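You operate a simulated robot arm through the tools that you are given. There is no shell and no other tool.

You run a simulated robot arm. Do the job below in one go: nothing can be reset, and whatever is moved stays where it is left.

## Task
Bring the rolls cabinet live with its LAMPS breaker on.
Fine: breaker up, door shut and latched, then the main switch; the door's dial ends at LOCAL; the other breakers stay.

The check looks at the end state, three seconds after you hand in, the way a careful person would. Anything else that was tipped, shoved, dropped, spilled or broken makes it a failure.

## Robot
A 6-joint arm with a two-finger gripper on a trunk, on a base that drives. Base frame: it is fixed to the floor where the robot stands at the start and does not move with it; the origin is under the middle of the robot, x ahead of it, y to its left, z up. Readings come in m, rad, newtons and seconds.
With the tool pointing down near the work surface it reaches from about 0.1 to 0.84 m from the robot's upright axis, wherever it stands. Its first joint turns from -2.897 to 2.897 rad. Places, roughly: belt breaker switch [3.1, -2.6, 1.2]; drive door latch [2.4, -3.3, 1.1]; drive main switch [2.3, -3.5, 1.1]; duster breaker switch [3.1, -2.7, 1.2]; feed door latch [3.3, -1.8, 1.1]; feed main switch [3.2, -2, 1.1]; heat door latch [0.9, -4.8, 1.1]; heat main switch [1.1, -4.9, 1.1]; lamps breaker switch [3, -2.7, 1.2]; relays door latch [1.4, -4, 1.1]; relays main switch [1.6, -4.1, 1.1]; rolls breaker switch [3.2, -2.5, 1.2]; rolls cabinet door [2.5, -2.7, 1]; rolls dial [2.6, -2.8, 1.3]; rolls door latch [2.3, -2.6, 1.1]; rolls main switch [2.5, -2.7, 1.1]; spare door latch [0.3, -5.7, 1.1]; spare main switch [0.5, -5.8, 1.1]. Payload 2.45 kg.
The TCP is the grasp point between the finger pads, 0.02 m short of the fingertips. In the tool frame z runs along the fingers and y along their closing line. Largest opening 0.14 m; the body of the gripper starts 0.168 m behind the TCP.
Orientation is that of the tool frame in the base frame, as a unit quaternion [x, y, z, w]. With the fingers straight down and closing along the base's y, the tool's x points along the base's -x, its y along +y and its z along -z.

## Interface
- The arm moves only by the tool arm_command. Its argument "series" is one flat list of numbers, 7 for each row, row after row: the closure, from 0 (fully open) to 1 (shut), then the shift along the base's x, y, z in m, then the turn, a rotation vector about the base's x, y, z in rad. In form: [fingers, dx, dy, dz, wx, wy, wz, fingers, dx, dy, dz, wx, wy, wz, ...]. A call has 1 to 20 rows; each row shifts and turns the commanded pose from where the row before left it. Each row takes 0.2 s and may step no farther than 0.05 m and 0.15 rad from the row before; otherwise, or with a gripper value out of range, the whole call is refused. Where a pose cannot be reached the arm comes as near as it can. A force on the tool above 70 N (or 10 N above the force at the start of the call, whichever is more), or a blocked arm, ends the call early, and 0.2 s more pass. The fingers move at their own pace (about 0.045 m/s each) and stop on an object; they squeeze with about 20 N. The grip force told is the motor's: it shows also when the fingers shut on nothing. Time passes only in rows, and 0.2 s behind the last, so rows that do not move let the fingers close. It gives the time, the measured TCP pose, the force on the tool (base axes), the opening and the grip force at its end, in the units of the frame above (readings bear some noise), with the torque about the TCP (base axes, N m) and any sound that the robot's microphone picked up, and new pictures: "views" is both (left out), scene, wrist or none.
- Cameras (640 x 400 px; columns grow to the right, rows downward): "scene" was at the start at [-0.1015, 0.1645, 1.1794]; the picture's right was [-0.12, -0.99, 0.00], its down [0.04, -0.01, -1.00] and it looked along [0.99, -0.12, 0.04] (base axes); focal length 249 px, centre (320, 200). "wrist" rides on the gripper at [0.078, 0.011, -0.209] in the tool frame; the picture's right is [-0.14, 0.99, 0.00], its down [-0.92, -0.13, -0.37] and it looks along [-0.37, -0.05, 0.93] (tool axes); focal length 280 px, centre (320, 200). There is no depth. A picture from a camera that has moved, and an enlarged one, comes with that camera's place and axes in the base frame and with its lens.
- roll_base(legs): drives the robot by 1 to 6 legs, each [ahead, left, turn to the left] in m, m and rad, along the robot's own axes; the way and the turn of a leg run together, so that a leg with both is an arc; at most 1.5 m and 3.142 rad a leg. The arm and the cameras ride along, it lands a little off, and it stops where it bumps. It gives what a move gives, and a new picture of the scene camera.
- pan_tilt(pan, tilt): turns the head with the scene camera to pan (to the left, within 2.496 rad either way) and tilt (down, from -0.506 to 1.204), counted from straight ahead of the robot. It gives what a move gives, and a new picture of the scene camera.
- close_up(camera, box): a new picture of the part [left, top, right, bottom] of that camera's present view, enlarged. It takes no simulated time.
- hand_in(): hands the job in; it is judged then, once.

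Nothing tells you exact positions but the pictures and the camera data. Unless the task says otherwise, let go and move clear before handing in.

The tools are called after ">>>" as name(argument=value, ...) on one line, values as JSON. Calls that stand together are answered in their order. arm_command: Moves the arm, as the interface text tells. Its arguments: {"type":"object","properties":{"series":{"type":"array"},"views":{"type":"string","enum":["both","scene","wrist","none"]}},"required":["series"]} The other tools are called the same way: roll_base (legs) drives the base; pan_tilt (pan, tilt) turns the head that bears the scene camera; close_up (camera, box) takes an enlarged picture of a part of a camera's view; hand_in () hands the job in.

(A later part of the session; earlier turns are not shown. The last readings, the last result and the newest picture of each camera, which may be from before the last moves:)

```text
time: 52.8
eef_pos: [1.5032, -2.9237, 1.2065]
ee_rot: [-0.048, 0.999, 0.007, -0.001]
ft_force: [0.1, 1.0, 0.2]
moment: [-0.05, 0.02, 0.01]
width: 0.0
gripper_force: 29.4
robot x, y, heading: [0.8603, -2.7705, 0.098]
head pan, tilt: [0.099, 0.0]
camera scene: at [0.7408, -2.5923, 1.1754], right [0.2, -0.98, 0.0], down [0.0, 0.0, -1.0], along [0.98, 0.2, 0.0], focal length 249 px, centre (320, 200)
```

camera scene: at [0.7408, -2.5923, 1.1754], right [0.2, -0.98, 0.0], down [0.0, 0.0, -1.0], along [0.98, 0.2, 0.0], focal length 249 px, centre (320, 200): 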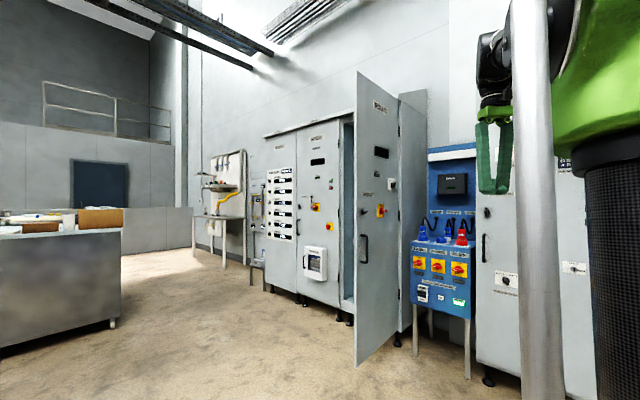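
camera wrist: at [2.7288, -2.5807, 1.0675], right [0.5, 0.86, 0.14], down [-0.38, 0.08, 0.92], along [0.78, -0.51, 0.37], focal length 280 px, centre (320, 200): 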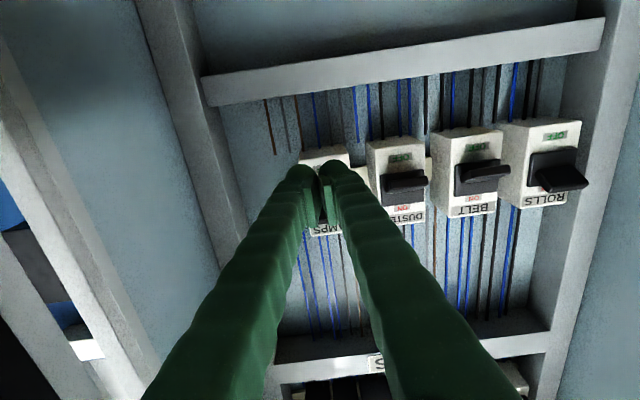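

Now the outer face of the rolls door is in view. I enlarge it to see the latch, dial and main switch.

>>> close_up(camera="scene", box=[330, 60, 450, 260])

>>> close_up(camera="scene", box=[350, 160, 430, 260])

>>> close_up(camera="scene", box=[290, 180, 370, 260])

```text
2.00 times, centred on (390, 160) of scene
camera zoom: at [0.7408, -2.5923, 1.1754], right [0.2, -0.98, 0.0], down [0.0, 0.0, -1.0], along [0.98, 0.2, 0.0], focal length 499 px, centre (180, 280)
```

zoom: 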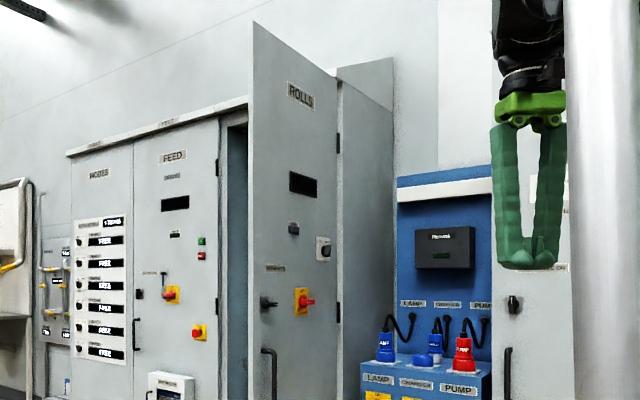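

```text
4.00 times, centred on (390, 210) of scene
camera zoom: at [0.7408, -2.5923, 1.1754], right [0.2, -0.98, 0.0], down [0.0, 0.0, -1.0], along [0.98, 0.2, 0.0], focal length 998 px, centre (40, 160)
```

zoom: 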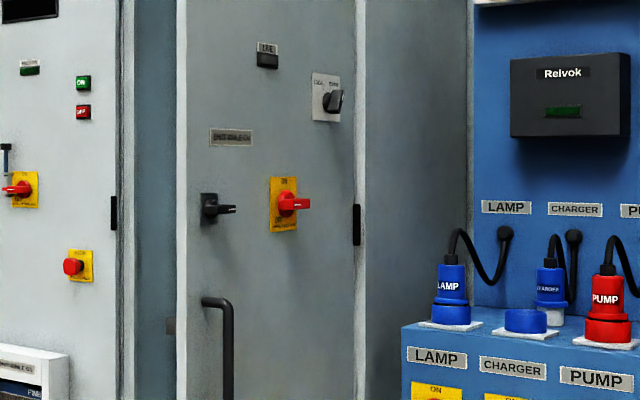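

```text
5.00 times, centred on (330, 220) of scene
camera zoom: at [0.7408, -2.5923, 1.1754], right [0.2, -0.98, 0.0], down [0.0, 0.0, -1.0], along [0.98, 0.2, 0.0], focal length 1247 px, centre (270, 100)
```

zoom: 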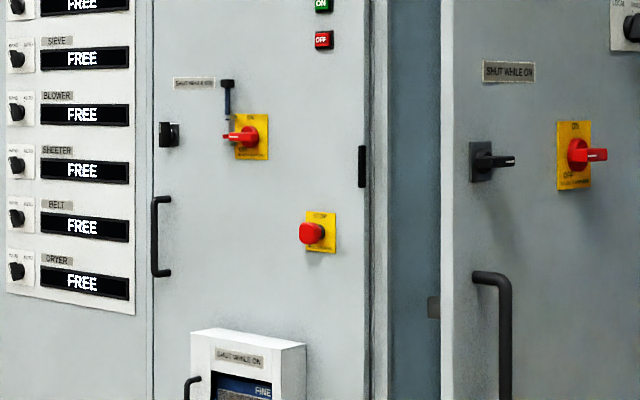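

On the door I see, from top: a LIVE lamp, a white dial plate, a black latch knob lying horizontally, the red main switch on its yellow plate, and a bar handle. I drive closer for a sharper look at the markings.

>>> roll_base(legs=[[0.45, -0.1, 0.3]])

>>> pan_tilt(pan=-0.25, tilt=0.0)

```text
time: 55.5
eef_pos: [1.9693, -2.7152, 1.2077]
ee_rot: [-0.196, 0.981, 0.007, -0.001]
ft_force: [0.5, -0.3, -0.3]
moment: [0.03, 0.02, 0.0]
width: 0.0001
gripper_force: 29.2
robot x, y, heading: [1.3043, -2.7528, 0.401]
head pan, tilt: [0.099, 0.0]
camera scene: at [1.1453, -2.6239, 1.1754], right [0.48, -0.88, 0.0], down [0.0, 0.0, -1.0], along [0.88, 0.48, 0.0], focal length 249 px, centre (320, 200)
```

scene: 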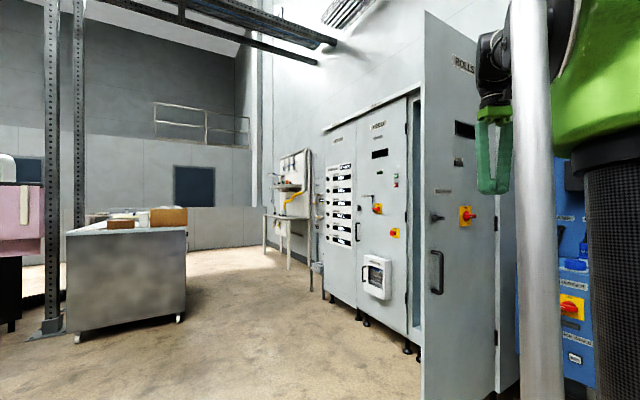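

```text
time: 56.4
eef_pos: [1.9701, -2.716, 1.2078]
ee_rot: [-0.195, 0.981, 0.007, -0.001]
ft_force: [0.4, 0.3, 0.4]
moment: [0.02, 0.01, -0.01]
width: 0.0
gripper_force: 29.1
robot x, y, heading: [1.3061, -2.7506, 0.399]
head pan, tilt: [-0.25, 0.0]
camera scene: at [1.1552, -2.6535, 1.1754], right [0.15, -0.99, 0.0], down [0.0, 0.0, -1.0], along [0.99, 0.15, 0.0], focal length 249 px, centre (320, 200)
```

scene: 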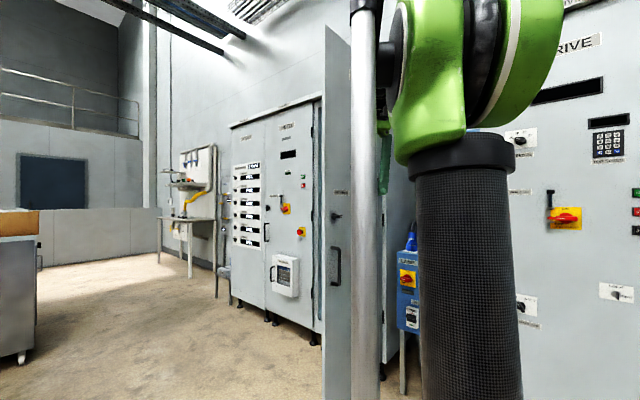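

>>> pan_tilt(pan=0.15, tilt=0.0)

>>> close_up(camera="scene", box=[420, 120, 500, 260])

>>> close_up(camera="scene", box=[340, 160, 420, 260])

```text
time: 57.2
eef_pos: [1.9704, -2.7154, 1.2069]
ee_rot: [-0.196, 0.981, 0.007, -0.001]
ft_force: [-0.2, -0.3, 0.2]
moment: [0.03, -0.01, 0.01]
width: 0.0
gripper_force: 29.7
robot x, y, heading: [1.3097, -2.754, 0.399]
head pan, tilt: [0.15, 0.0]
camera scene: at [1.1431, -2.62, 1.1754], right [0.52, -0.85, 0.0], down [0.0, 0.0, -1.0], along [0.85, 0.52, 0.0], focal length 249 px, centre (320, 200)
```

scene: 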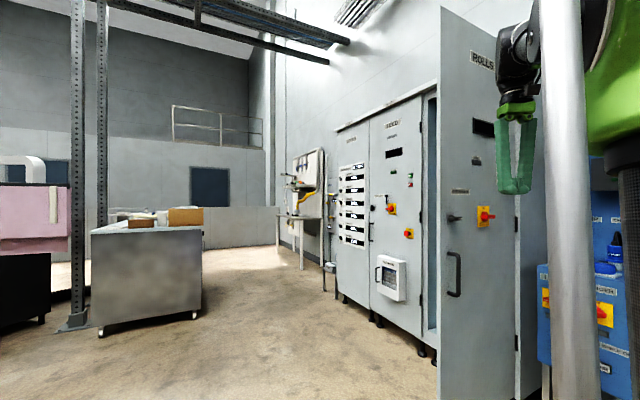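

```text
2.86 times, centred on (460, 190) of scene
camera zoom: at [1.1431, -2.62, 1.1754], right [0.52, -0.85, 0.0], down [0.0, 0.0, -1.0], along [0.85, 0.52, 0.0], focal length 713 px, centre (-80, 229)
```

zoom: 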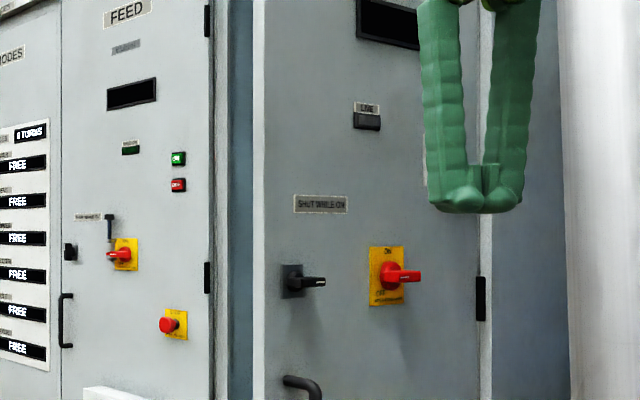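

```text
4.00 times, centred on (380, 210) of scene
camera zoom: at [1.1431, -2.62, 1.1754], right [0.52, -0.85, 0.0], down [0.0, 0.0, -1.0], along [0.85, 0.52, 0.0], focal length 998 px, centre (80, 160)
```

zoom: 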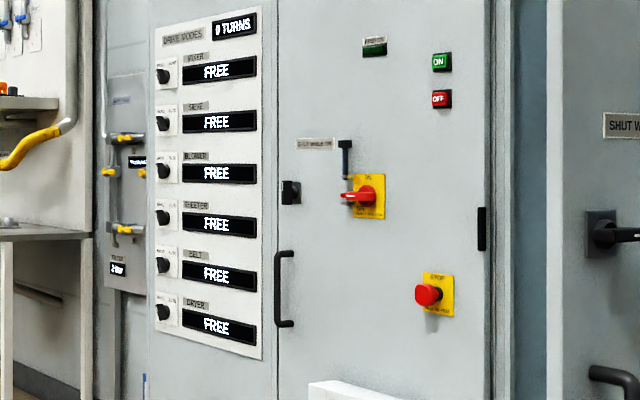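

Seen at this grazing angle the knobs' rotation is unclear, so I sidestep to the right for a more frontal view of the door's outer face.

>>> roll_base(legs=[[-0.1, -0.5, 0], [0, 0, 0.35]])

>>> pan_tilt(pan=0.0, tilt=0.0)

```text
time: 61.3
eef_pos: [2.0197, -3.003, 1.207]
ee_rot: [-0.358, 0.934, 0.007, -0.002]
ft_force: [-0.1, -0.9, -0.4]
moment: [-0.02, 0.01, -0.02]
width: 0.0
gripper_force: 29.8
robot x, y, heading: [1.4102, -3.2572, 0.732]
head pan, tilt: [0.15, 0.0]
camera scene: at [1.2085, -3.1847, 1.1754], right [0.77, -0.64, 0.0], down [0.0, 0.0, -1.0], along [0.64, 0.77, 0.0], focal length 249 px, centre (320, 200)
```

scene: 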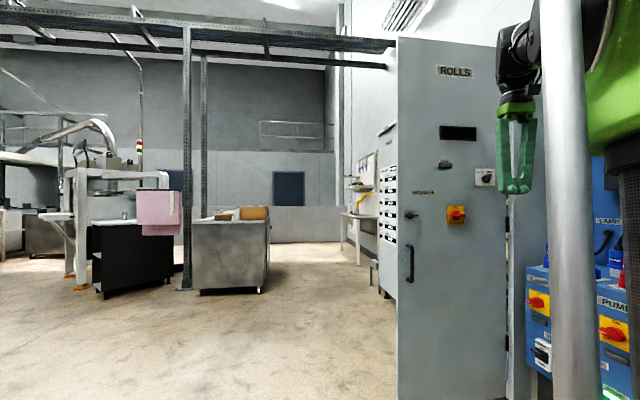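

```text
time: 62.0
eef_pos: [2.02, -3.0033, 1.2078]
ee_rot: [-0.357, 0.934, 0.006, -0.002]
ft_force: [-0.1, 0.0, 0.5]
moment: [0.0, 0.01, 0.02]
width: 0.0001
gripper_force: 28.7
robot x, y, heading: [1.4097, -3.2585, 0.735]
head pan, tilt: [0.0, 0.0]
camera scene: at [1.2183, -3.194, 1.1754], right [0.67, -0.74, 0.0], down [0.0, 0.0, -1.0], along [0.74, 0.67, 0.0], focal length 249 px, centre (320, 200)
```

scene: 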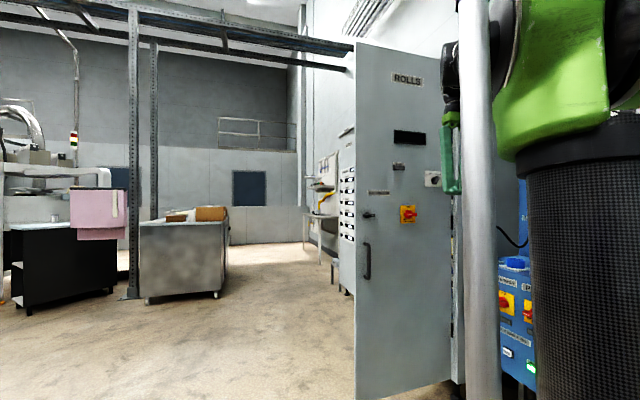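

>>> close_up(camera="scene", box=[350, 150, 450, 240])

>>> close_up(camera="scene", box=[390, 160, 450, 230])

>>> close_up(camera="scene", box=[480, 240, 560, 390])

```text
4.44 times, centred on (400, 195) of scene
camera zoom: at [1.2183, -3.194, 1.1754], right [0.67, -0.74, 0.0], down [0.0, 0.0, -1.0], along [0.74, 0.67, 0.0], focal length 1109 px, centre (-36, 222)
```

zoom: 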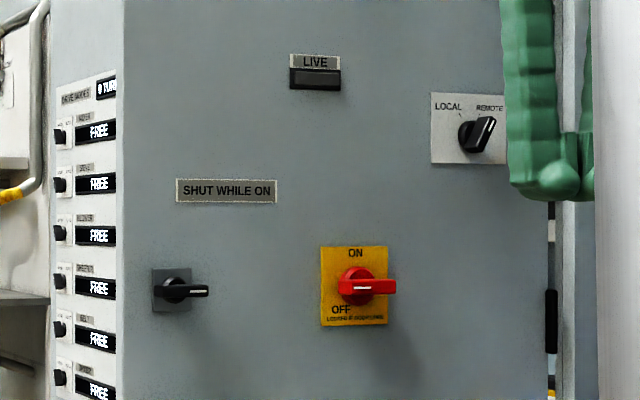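

```text
5.71 times, centred on (420, 195) of scene
camera zoom: at [1.2183, -3.194, 1.1754], right [0.67, -0.74, 0.0], down [0.0, 0.0, -1.0], along [0.74, 0.67, 0.0], focal length 1425 px, centre (-251, 229)
```

zoom: 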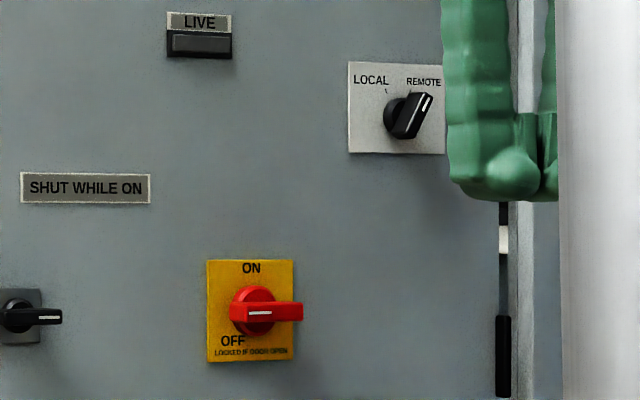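

```text
2.67 times, centred on (520, 315) of scene
camera zoom: at [1.2183, -3.194, 1.1754], right [0.67, -0.74, 0.0], down [0.0, 0.0, -1.0], along [0.74, 0.67, 0.0], focal length 665 px, centre (-213, -107)
```

zoom: 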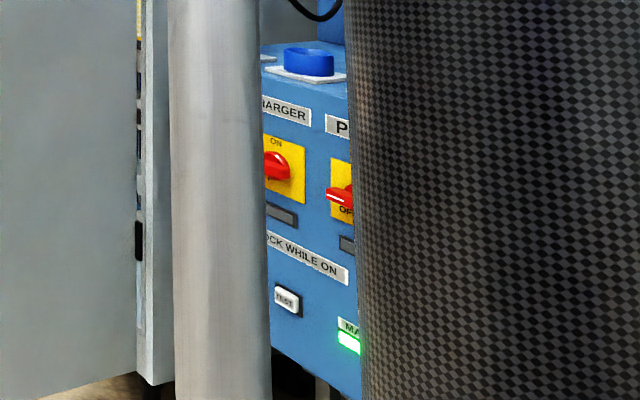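

Now the markings are clear: the dial points to REMOTE (must go to LOCAL), the main switch handle is at OFF and is "LOCKED IF DOOR OPEN", and the latch knob lies horizontal. I place the hinge at about (2.735, -2.81) and the door width at 0.58 m; I go to a spot from which I can push the outer face shut.

>>> roll_base(legs=[[0.22, 0.485, 0], [0, 0, -0.495]])

>>> pan_tilt(pan=0.2, tilt=0.0)

```text
time: 66.5
eef_pos: [1.9102, -2.8147, 1.2071]
ee_rot: [-0.12, 0.993, 0.007, -0.001]
ft_force: [0.5, -0.5, -0.1]
moment: [0.04, 0.0, -0.02]
width: 0.0
gripper_force: 29.7
robot x, y, heading: [1.2521, -2.7518, 0.244]
head pan, tilt: [0.0, 0.0]
camera scene: at [1.113, -2.6053, 1.1754], right [0.24, -0.97, 0.0], down [0.0, 0.0, -1.0], along [0.97, 0.24, 0.0], focal length 249 px, centre (320, 200)
```

scene: 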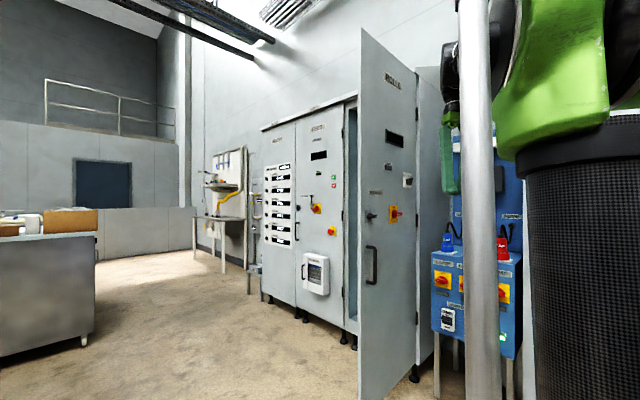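

```text
time: 67.2
eef_pos: [1.9118, -2.8134, 1.2073]
ee_rot: [-0.12, 0.993, 0.007, -0.002]
ft_force: [-0.1, -0.1, 0.5]
moment: [0.01, -0.01, -0.01]
width: 0.0
gripper_force: 29.3
robot x, y, heading: [1.253, -2.7549, 0.239]
head pan, tilt: [0.201, 0.0]
camera scene: at [1.1069, -2.5884, 1.1754], right [0.43, -0.9, 0.0], down [0.0, 0.0, -1.0], along [0.9, 0.43, 0.0], focal length 249 px, centre (320, 200)
```

scene: 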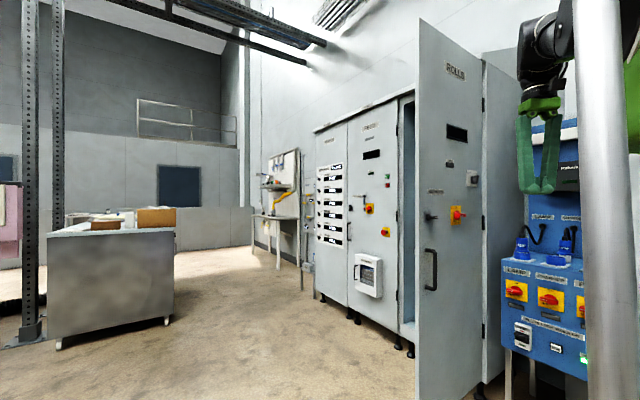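

I level the tool again, stretching forward as I do so that the arm keeps off the camera head.

>>> arm_command(series=[1, 0.0243, 0.006, 0, 0.034, -0.1387, 0, 1, 0.0243, 0.006, 0, 0.034, -0.1387, 0, 1, 0.0243, 0.006, 0, 0.034, -0.1387, 0, 1, 0.0243, 0.006, 0, 0.034, -0.1387, 0, 1, 0.0243, 0.006, 0, 0.034, -0.1387, 0, 1, 0.0243, 0.006, 0, 0.034, -0.1387, 0, 1, 0.0243, 0.006, 0, 0.034, -0.1387, 0, 1, 0.0243, 0.006, 0, 0.034, -0.1387, 0, 1, 0.0243, 0.006, 0, 0.034, -0.1387, 0, 1, 0.0243, 0.006, 0, 0.034, -0.1387, 0, 1, 0.0243, 0.006, 0, 0.034, -0.1387, 0, 1, 0, 0, 0, 0, 0, 0], views="both")

```text
time: 69.8
eef_pos: [2.1763, -2.7467, 1.2075]
ee_rot: [-0.09, 0.701, 0.089, 0.702]
ft_force: [-0.4, 0.2, -0.3]
moment: [0.01, 0.04, -0.01]
width: 0.0001
gripper_force: 29.2
robot x, y, heading: [1.2491, -2.75, 0.241]
head pan, tilt: [0.201, 0.0]
camera scene: at [1.1068, -2.5883, 1.1754], right [0.43, -0.9, 0.0], down [0.0, 0.0, -1.0], along [0.9, 0.43, 0.0], focal length 249 px, centre (320, 200)
camera wrist: at [1.9733, -2.7871, 1.1286], right [-0.25, 0.96, 0.14], down [-0.33, -0.22, 0.92], along [0.91, 0.19, 0.37], focal length 280 px, centre (320, 200)
```

scene: 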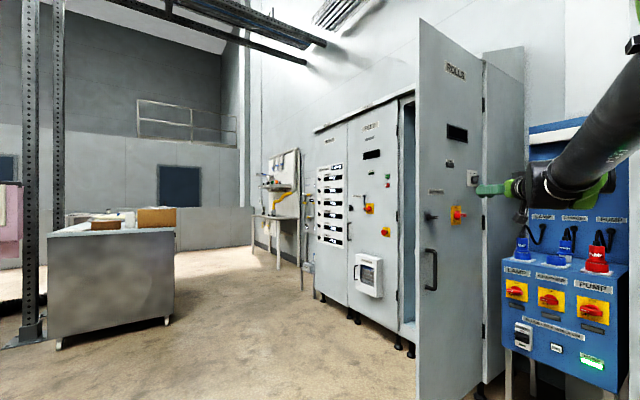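
wrist: 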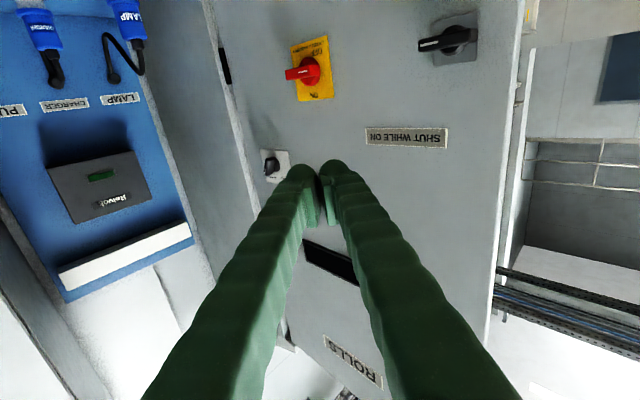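

The tool is level about 0.2 m from the door face. I raise it to a bare patch of the door between the label and the LIVE lamp, then drive up close to the face.

>>> arm_command(series=[1, 0, 0, 0.022, 0, 0, 0, 1, 0, 0, 0.022, 0, 0, 0, 1, 0, 0, 0.022, 0, 0, 0], views="none")

>>> roll_base(legs=[[0.19, 0.08, 0]])

>>> close_up(camera="wrist", box=[0, 0, 640, 400])

```text
time: 70.6
eef_pos: [2.1744, -2.7486, 1.2751]
ee_rot: [-0.09, 0.701, 0.09, 0.702]
ft_force: [-0.3, 0.1, 0.2]
moment: [0.01, -0.02, -0.02]
width: 0.0
gripper_force: 29.1
robot x, y, heading: [1.253, -2.7513, 0.245]
head pan, tilt: [0.201, 0.0]
```

```text
time: 72.2
eef_pos: [2.3432, -2.6244, 1.2741]
ee_rot: [-0.091, 0.701, 0.09, 0.701]
ft_force: [0.0, 0.2, -0.4]
moment: [0.02, -0.02, -0.03]
width: 0.0
gripper_force: 28.9
robot x, y, heading: [1.4179, -2.6266, 0.244]
head pan, tilt: [0.201, 0.0]
camera scene: at [1.275, -2.464, 1.1754], right [0.43, -0.9, 0.0], down [0.0, 0.0, -1.0], along [0.9, 0.43, 0.0], focal length 249 px, centre (320, 200)
```

scene: 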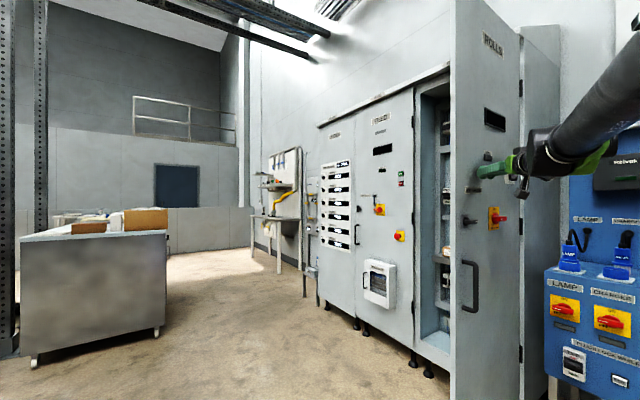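

```text
1.00 times, centred on (320, 200) of wrist (not enlarged: the box is as wide or as high as the picture)
camera zoom: at [2.1397, -2.6644, 1.1961], right [-0.25, 0.96, 0.14], down [-0.33, -0.22, 0.92], along [0.91, 0.19, 0.37], focal length 280 px, centre (320, 200)
```

zoom: 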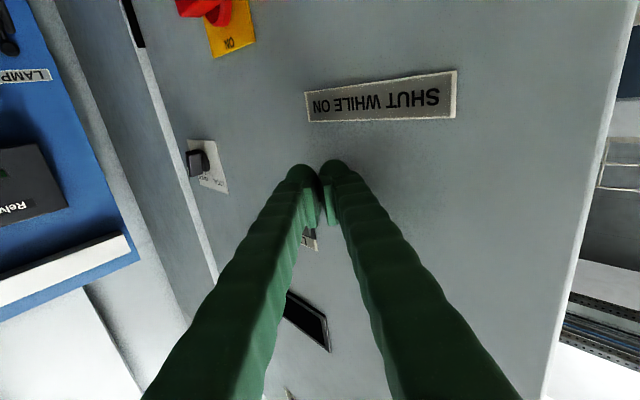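

The fingertip is about 3 cm from the door face. I push the door by driving the base gently along the door's arc, first a small stretch to check that it yields.

>>> roll_base(legs=[[0.139, 0.108, 0]])

>>> close_up(camera="wrist", box=[0, 0, 640, 400])

```text
time: 73.7
eef_pos: [2.4465, -2.4864, 1.2758]
ee_rot: [-0.09, 0.701, 0.089, 0.702]
ft_force: [-0.2, 0.6, 0.4]
moment: [0.0, 0.0, 0.01]
width: 0.0002
gripper_force: 29.3
robot x, y, heading: [1.5208, -2.4911, 0.243]
head pan, tilt: [0.201, 0.0]
camera scene: at [1.3777, -2.3276, 1.1754], right [0.43, -0.9, 0.0], down [0.0, 0.0, -1.0], along [0.9, 0.43, 0.0], focal length 249 px, centre (320, 200)
```

scene: 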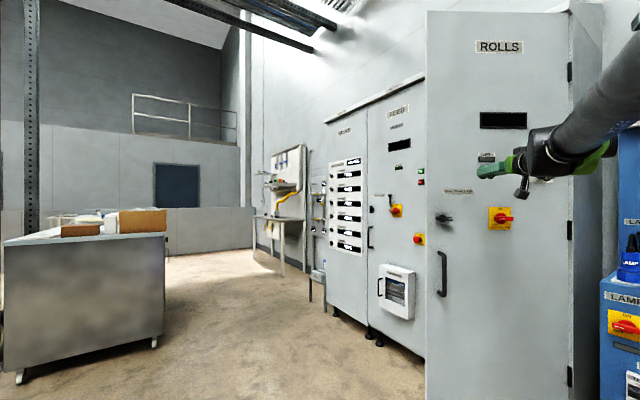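

```text
1.00 times, centred on (320, 200) of wrist (not enlarged: the box is as wide or as high as the picture)
camera zoom: at [2.2425, -2.5275, 1.1961], right [-0.25, 0.96, 0.14], down [-0.32, -0.22, 0.92], along [0.91, 0.19, 0.37], focal length 280 px, centre (320, 200)
```

zoom: 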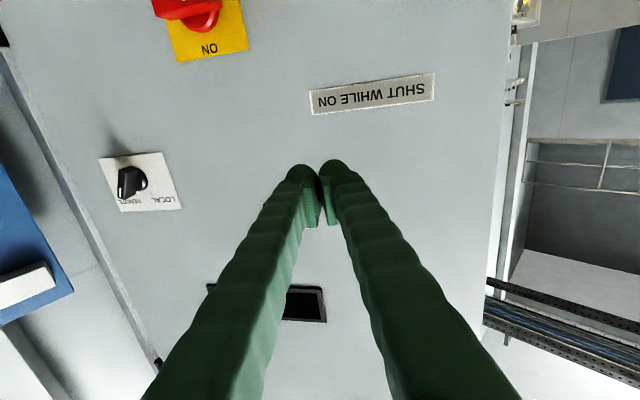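

The door swings freely. I go on along the arc to about 30° open.

>>> roll_base(legs=[[0.146, 0.036, 0]])

>>> roll_base(legs=[[0.145, -0.013, 0]])

>>> close_up(camera="wrist", box=[0, 0, 640, 400])

```text
time: 75.1
eef_pos: [2.5804, -2.4177, 1.2732]
ee_rot: [-0.09, 0.701, 0.09, 0.702]
ft_force: [0.5, -0.1, -0.1]
moment: [0.02, 0.03, 0.01]
width: 0.0
gripper_force: 29.4
robot x, y, heading: [1.6558, -2.4209, 0.242]
head pan, tilt: [0.201, 0.0]
camera scene: at [1.5121, -2.2572, 1.1754], right [0.43, -0.9, 0.0], down [0.0, 0.0, -1.0], along [0.9, 0.43, 0.0], focal length 249 px, centre (320, 200)
```

scene: 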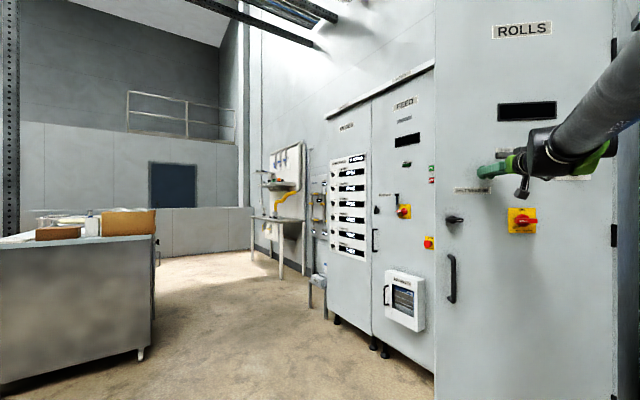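

```text
time: 76.4
eef_pos: [2.7205, -2.3976, 1.2746]
ee_rot: [-0.089, 0.701, 0.089, 0.702]
ft_force: [0.0, 0.2, 0.2]
moment: [-0.03, 0.0, 0.01]
width: 0.0
gripper_force: 29.4
robot x, y, heading: [1.7962, -2.3989, 0.242]
head pan, tilt: [0.201, 0.0]
camera scene: at [1.6511, -2.2357, 1.1754], right [0.43, -0.9, 0.0], down [0.0, 0.0, -1.0], along [0.9, 0.43, 0.0], focal length 249 px, centre (320, 200)
```

scene: 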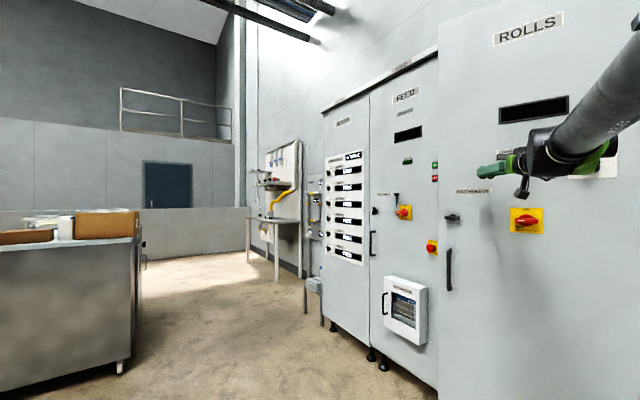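

```text
1.00 times, centred on (320, 200) of wrist (not enlarged: the box is as wide or as high as the picture)
camera zoom: at [2.5154, -2.4379, 1.1961], right [-0.25, 0.96, 0.14], down [-0.33, -0.22, 0.92], along [0.91, 0.18, 0.37], focal length 280 px, centre (320, 200)
```

zoom: 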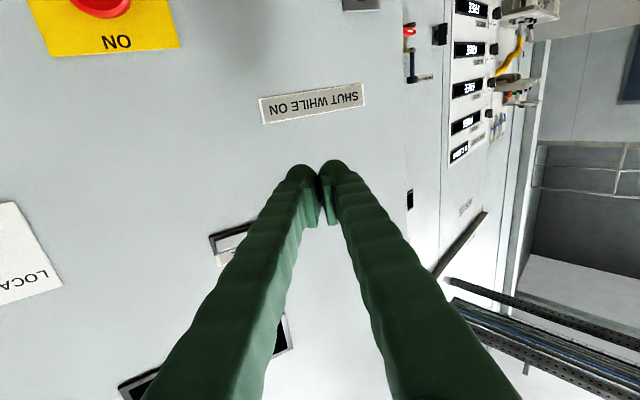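

>>> roll_base(legs=[[0.101, -0.042, 0]])

>>> close_up(camera="wrist", box=[0, 0, 640, 400])

```text
time: 77.6
eef_pos: [2.8285, -2.4136, 1.2749]
ee_rot: [-0.09, 0.701, 0.089, 0.702]
ft_force: [0.2, -0.2, 0.5]
moment: [0.0, 0.0, -0.02]
width: 0.0
gripper_force: 29.7
robot x, y, heading: [1.9082, -2.4148, 0.237]
head pan, tilt: [0.201, 0.0]
camera scene: at [1.7605, -2.2517, 1.1754], right [0.43, -0.9, 0.0], down [0.0, 0.0, -1.0], along [0.9, 0.43, 0.0], focal length 249 px, centre (320, 200)
```

scene: 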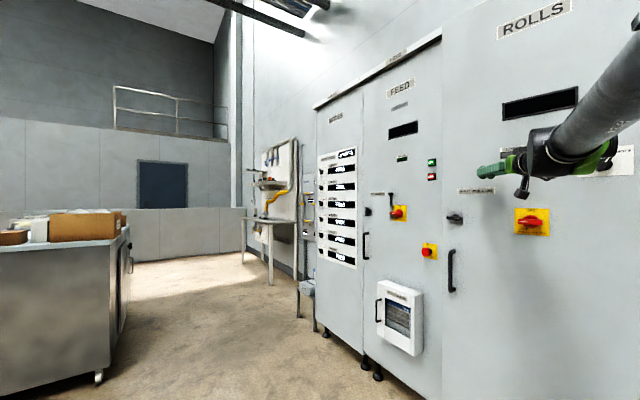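

```text
1.00 times, centred on (320, 200) of wrist (not enlarged: the box is as wide or as high as the picture)
camera zoom: at [2.6247, -2.4542, 1.1961], right [-0.25, 0.96, 0.14], down [-0.33, -0.22, 0.92], along [0.91, 0.18, 0.37], focal length 280 px, centre (320, 200)
```

zoom: 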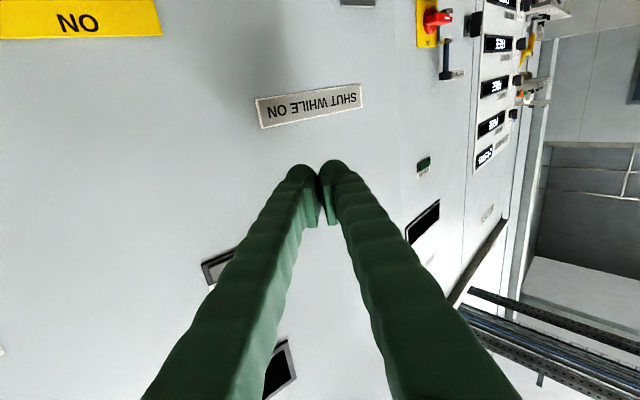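

The door is nearly shut. I do one more short base step, then finish with the arm so the push force is watched.

>>> roll_base(legs=[[0.05, -0.035, 0]])

>>> arm_command(series=[1, 0.0128, -0.0078, 0, 0, 0, 0, 1, 0.0128, -0.0078, 0, 0, 0, 0], views="both")

```text
time: 78.6
eef_pos: [2.886, -2.4395, 1.2739]
ee_rot: [-0.089, 0.701, 0.088, 0.702]
ft_force: [0.1, -1.3, -1.2]
moment: [-0.01, -0.02, 0.02]
width: 0.0002
gripper_force: 30.4
robot x, y, heading: [1.9612, -2.4392, 0.237]
head pan, tilt: [0.201, 0.0]
camera scene: at [1.8192, -2.2749, 1.1754], right [0.43, -0.9, 0.0], down [0.0, 0.0, -1.0], along [0.9, 0.43, 0.0], focal length 249 px, centre (320, 200)
```

scene: 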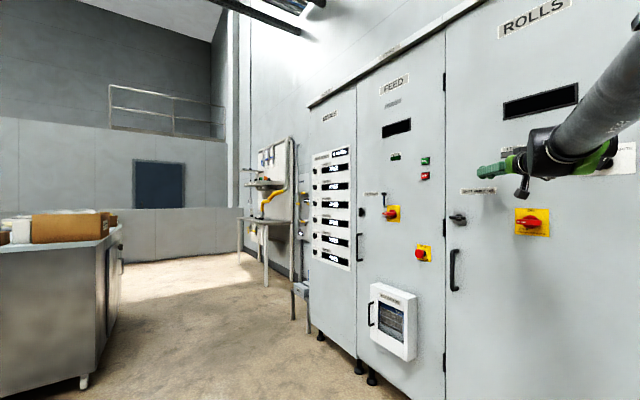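

```text
time: 79.2
eef_pos: [2.9133, -2.4544, 1.2742]
ee_rot: [-0.088, 0.701, 0.088, 0.702]
ft_force: [0.4, -0.6, -0.1]
moment: [-0.02, 0.0, 0.0]
width: 0.0001
gripper_force: 29.1
robot x, y, heading: [1.965, -2.4396, 0.235]
head pan, tilt: [0.201, 0.0]
camera scene: at [1.8191, -2.2749, 1.1754], right [0.43, -0.9, 0.0], down [0.0, 0.0, -1.0], along [0.9, 0.43, 0.0], focal length 249 px, centre (320, 200)
camera wrist: at [2.7094, -2.495, 1.196], right [-0.25, 0.96, 0.14], down [-0.33, -0.21, 0.92], along [0.91, 0.18, 0.37], focal length 280 px, centre (320, 200)
```

scene: 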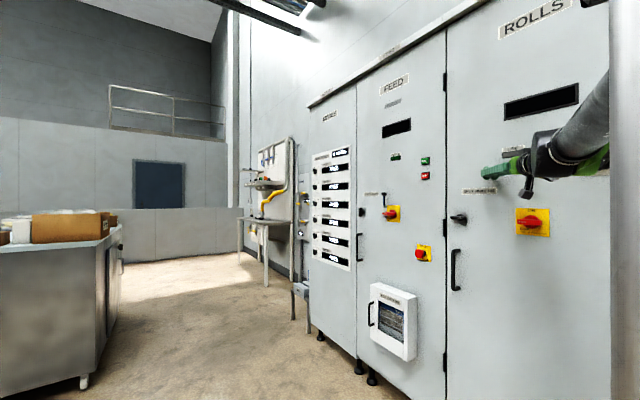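
wrist: 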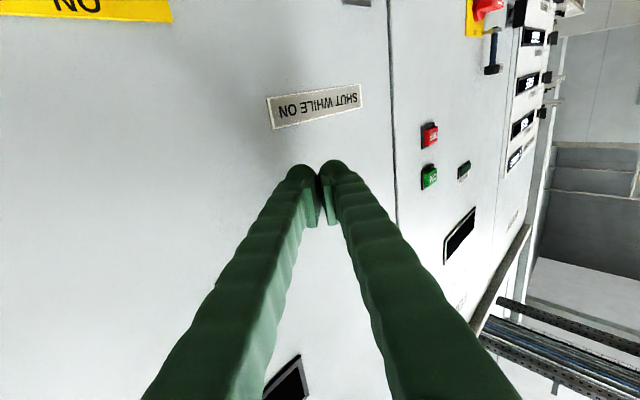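

The door looks nearly flush with the FEED door. I keep pressing inward in small steps until resistance is felt.

>>> arm_command(series=[1, 0.0086, -0.0052, 0, 0, 0, 0, 1, 0.0086, -0.0052, 0, 0, 0, 0, 1, 0.0086, -0.0052, 0, 0, 0, 0], views="none")

>>> close_up(camera="scene", box=[360, 60, 600, 320])

```text
time: 80.0
eef_pos: [2.9353, -2.4681, 1.275]
ee_rot: [-0.091, 0.7, 0.089, 0.703]
ft_force: [-57.8, 12.1, -27.4]
moment: [0.6, 0.55, -1.0]
width: 0.0
gripper_force: 30.0
robot x, y, heading: [1.9624, -2.4396, 0.241]
head pan, tilt: [0.201, 0.0]
```

```text
1.54 times, centred on (480, 190) of scene
camera zoom: at [1.8162, -2.2743, 1.1751], right [0.43, -0.9, 0.0], down [0.0, 0.0, -1.0], along [0.9, 0.43, 0.0], focal length 384 px, centre (74, 215)
```

zoom: 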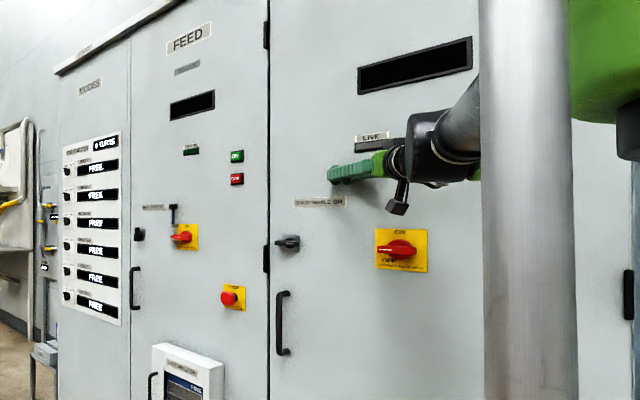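

Resistance of about 60 N shows that the door is against its frame. I back the fingers off and look at whether it stays shut.

>>> arm_command(series=[1, -0.0086, 0.0052, 0, 0, 0, 0, 1, -0.0171, 0.0104, 0, 0, 0, 0, 1, -0.0257, 0.0155, 0, 0, 0, 0], views="none")

>>> close_up(camera="scene", box=[360, 60, 600, 320])

>>> close_up(camera="scene", box=[400, 180, 480, 270])

```text
time: 80.8
eef_pos: [2.8881, -2.4399, 1.275]
ee_rot: [-0.088, 0.702, 0.087, 0.702]
ft_force: [-1.1, -0.4, 0.0]
moment: [0.02, 0.01, 0.01]
width: 0.0
gripper_force: 29.6
robot x, y, heading: [1.9631, -2.4362, 0.239]
head pan, tilt: [0.201, 0.0]
```

```text
1.54 times, centred on (480, 190) of scene
camera zoom: at [1.8197, -2.275, 1.1754], right [0.43, -0.9, 0.0], down [0.0, 0.0, -1.0], along [0.9, 0.43, 0.0], focal length 384 px, centre (74, 215)
```

zoom: 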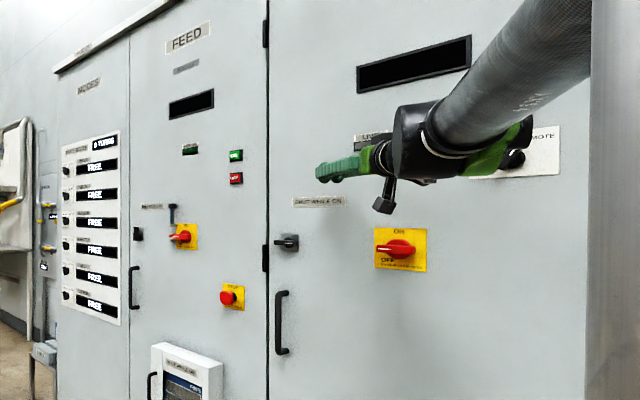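

```text
4.44 times, centred on (440, 225) of scene
camera zoom: at [1.8197, -2.275, 1.1754], right [0.43, -0.9, 0.0], down [0.0, 0.0, -1.0], along [0.9, 0.43, 0.0], focal length 1109 px, centre (-213, 89)
```

zoom: 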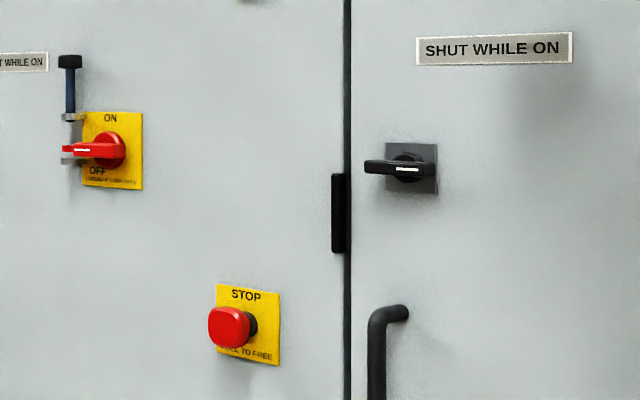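

The door stays flush. I look closely at the FEED latch to learn what a latched knob looks like.

>>> close_up(camera="scene", box=[340, 180, 420, 240])

>>> pan_tilt(pan=-0.35, tilt=0.0)

```text
6.67 times, centred on (380, 210) of scene
camera zoom: at [1.8197, -2.275, 1.1754], right [0.43, -0.9, 0.0], down [0.0, 0.0, -1.0], along [0.9, 0.43, 0.0], focal length 1663 px, centre (-80, 133)
```

zoom: 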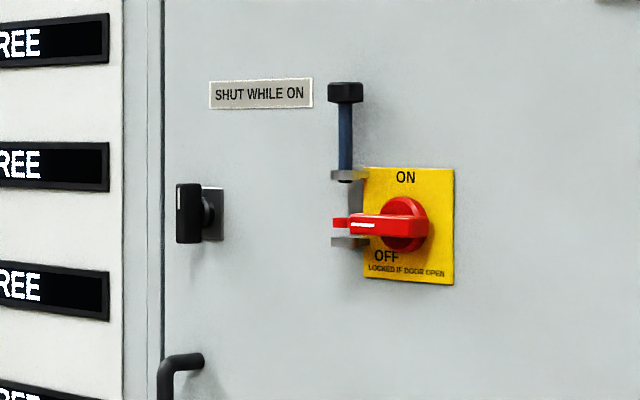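

```text
time: 81.8
eef_pos: [2.8868, -2.4397, 1.2754]
ee_rot: [-0.088, 0.701, 0.087, 0.702]
ft_force: [-0.5, 0.0, 0.8]
moment: [0.02, 0.0, 0.01]
width: 0.0001
gripper_force: 29.2
robot x, y, heading: [1.9641, -2.4359, 0.239]
head pan, tilt: [-0.351, 0.0]
camera scene: at [1.8272, -2.3232, 1.1754], right [-0.11, -0.99, 0.0], down [0.0, 0.0, -1.0], along [0.99, -0.11, 0.0], focal length 249 px, centre (320, 200)
```

scene: 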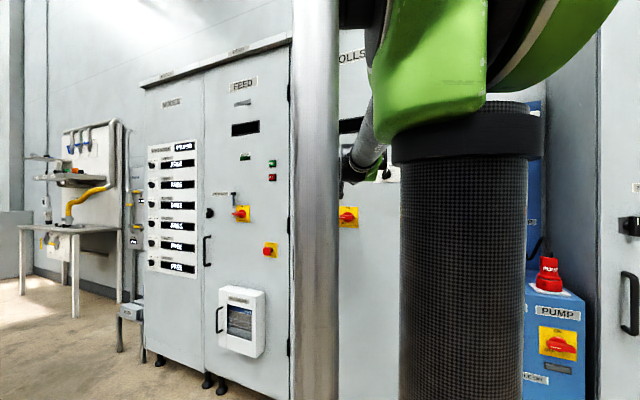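

A latched knob (FEED) stands vertical with its mark up, while the ROLLS latch mark points to the right, so it needs a quarter turn counter-clockwise. I back away and come round to face the door squarely.

>>> roll_base(legs=[[-0.324, 0.631, 0], [0, 0, -0.784]])

>>> pan_tilt(pan=0.0, tilt=0.0)

>>> close_up(camera="scene", box=[300, 80, 560, 300])

```text
time: 87.8
eef_pos: [2.137, -2.5543, 1.276]
ee_rot: [0.186, 0.682, -0.188, 0.682]
ft_force: [-0.2, 0.2, 0.0]
moment: [0.01, 0.0, 0.01]
width: 0.0
gripper_force: 29.4
robot x, y, heading: [1.4858, -1.8956, -0.552]
head pan, tilt: [-0.351, 0.0]
camera scene: at [1.4703, -1.7211, 1.1754], right [-0.78, -0.62, 0.0], down [0.0, 0.0, -1.0], along [0.62, -0.78, 0.0], focal length 249 px, centre (320, 200)
```

scene: 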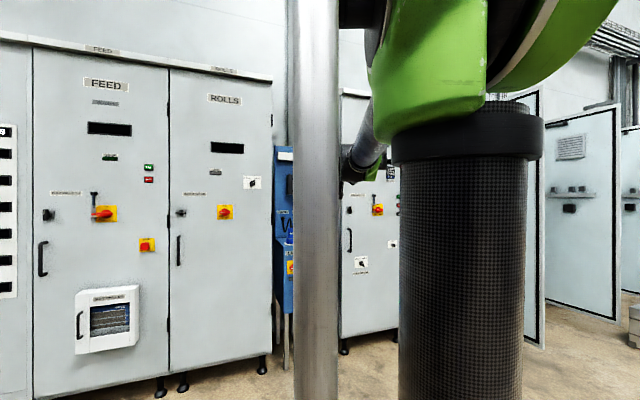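

```text
time: 88.6
eef_pos: [2.1372, -2.553, 1.2751]
ee_rot: [0.187, 0.682, -0.188, 0.682]
ft_force: [0.4, -0.2, 0.7]
moment: [0.01, -0.02, 0.02]
width: 0.0
gripper_force: 29.6
robot x, y, heading: [1.4877, -1.8921, -0.544]
head pan, tilt: [0.0, 0.0]
camera scene: at [1.491, -1.6976, 1.1754], right [-0.52, -0.85, 0.0], down [0.0, 0.0, -1.0], along [0.85, -0.52, 0.0], focal length 249 px, centre (320, 200)
```

scene: 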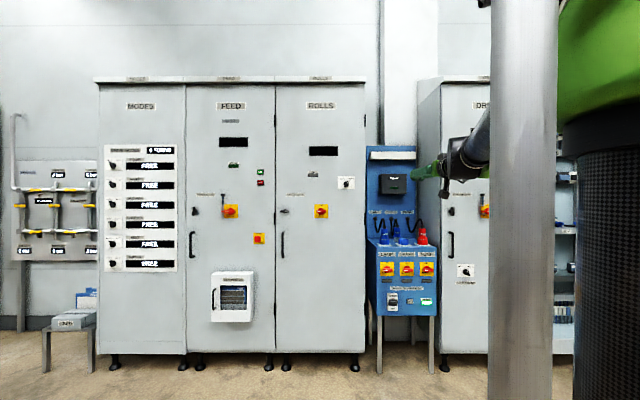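

```text
1.82 times, centred on (430, 190) of scene
camera zoom: at [1.491, -1.6976, 1.1754], right [-0.52, -0.85, 0.0], down [0.0, 0.0, -1.0], along [0.85, -0.52, 0.0], focal length 454 px, centre (120, 218)
```

zoom: 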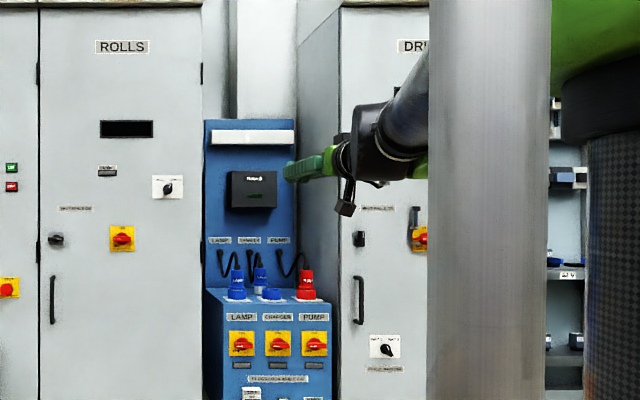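

I now face the cabinet squarely. I drive in to working distance in front of the latch and main switch.

>>> roll_base(legs=[[0.45, 0.4, 0]])

>>> close_up(camera="wrist", box=[0, 0, 640, 400])

```text
time: 92.0
eef_pos: [2.7209, -2.464, 1.2754]
ee_rot: [0.191, 0.68, -0.193, 0.681]
ft_force: [1.4, -0.1, -1.2]
moment: [0.04, -0.02, -0.02]
width: 0.0001
gripper_force: 29.2
robot x, y, heading: [2.0795, -1.8008, -0.562]
head pan, tilt: [0.0, 0.0]
camera scene: at [2.0876, -1.5971, 1.1754], right [-0.53, -0.85, 0.0], down [0.0, 0.0, -1.0], along [0.85, -0.53, 0.0], focal length 249 px, centre (320, 200)
```

scene: 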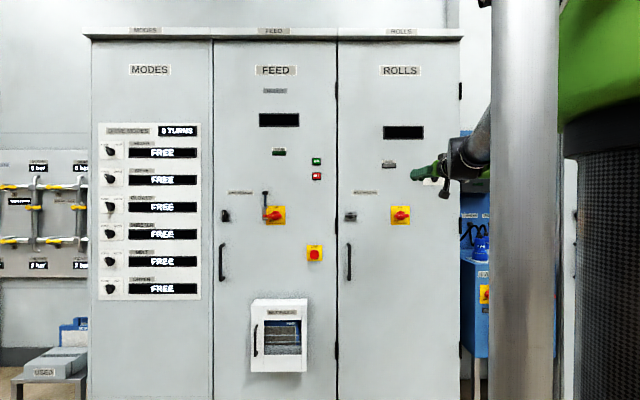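

```text
1.00 times, centred on (320, 200) of wrist (not enlarged: the box is as wide or as high as the picture)
camera zoom: at [2.5492, -2.3431, 1.1969], right [0.52, 0.84, 0.14], down [-0.38, 0.08, 0.92], along [0.77, -0.53, 0.37], focal length 280 px, centre (320, 200)
```

zoom: 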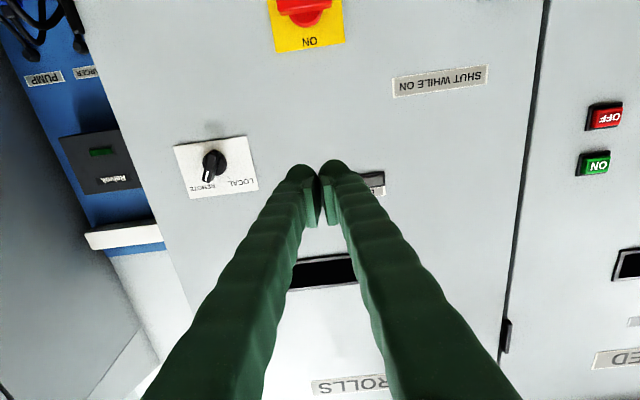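

I swing the gripper over in front of the latch, lower it to z = 1.10, roll it a quarter turn clockwise so the fingers close vertically, and half open it.

>>> arm_command(series=[0.5, 0.0111, 0.0183, -0.0159, 0.1217, -0.0746, 0, 0.5, 0.0111, 0.0183, -0.0159, 0.1217, -0.0746, 0, 0.5, 0.0111, 0.0183, -0.0159, 0.1217, -0.0746, 0, 0.5, 0.0111, 0.0183, -0.0159, 0.1217, -0.0746, 0, 0.5, 0.0111, 0.0183, -0.0159, 0.1217, -0.0746, 0, 0.5, 0.0111, 0.0183, -0.0159, 0.1217, -0.0746, 0, 0.5, 0.0111, 0.0183, -0.0159, 0.1217, -0.0746, 0, 0.5, 0.0111, 0.0183, -0.0159, 0.1217, -0.0746, 0, 0.5, 0.0111, 0.0183, -0.0159, 0.1217, -0.0746, 0, 0.5, 0.0111, 0.0183, -0.0159, 0.1217, -0.0746, 0, 0.5, 0.0111, 0.0183, -0.0159, 0.1217, -0.0746, 0], views="both")

```text
time: 94.4
eef_pos: [2.8437, -2.2638, 1.0991]
ee_rot: [0.617, 0.346, 0.346, 0.617]
ft_force: [-0.2, -0.9, 0.2]
moment: [-0.01, -0.03, 0.01]
width: 0.0697
gripper_force: 0.0
robot x, y, heading: [2.08, -1.7978, -0.565]
head pan, tilt: [0.0, 0.0]
camera scene: at [2.0877, -1.5971, 1.1754], right [-0.53, -0.85, 0.0], down [0.0, 0.0, -1.0], along [0.85, -0.53, 0.0], focal length 249 px, centre (320, 200)
camera wrist: at [2.7067, -2.0858, 1.11], right [-0.07, -0.12, 0.99], down [-0.8, -0.59, -0.13], along [0.6, -0.8, -0.05], focal length 280 px, centre (320, 200)
```

scene: 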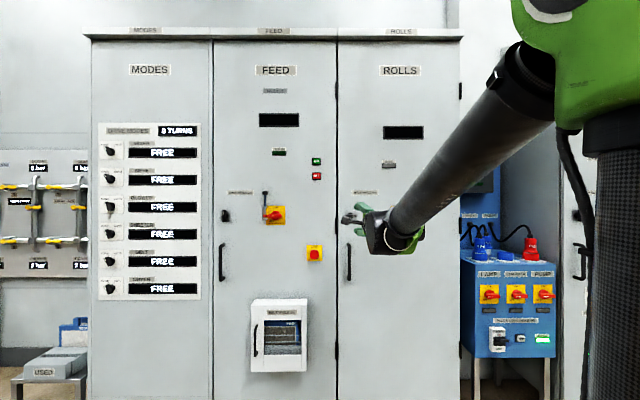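
wrist: 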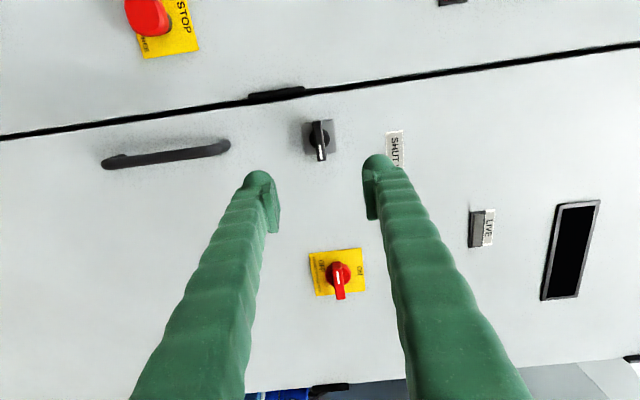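

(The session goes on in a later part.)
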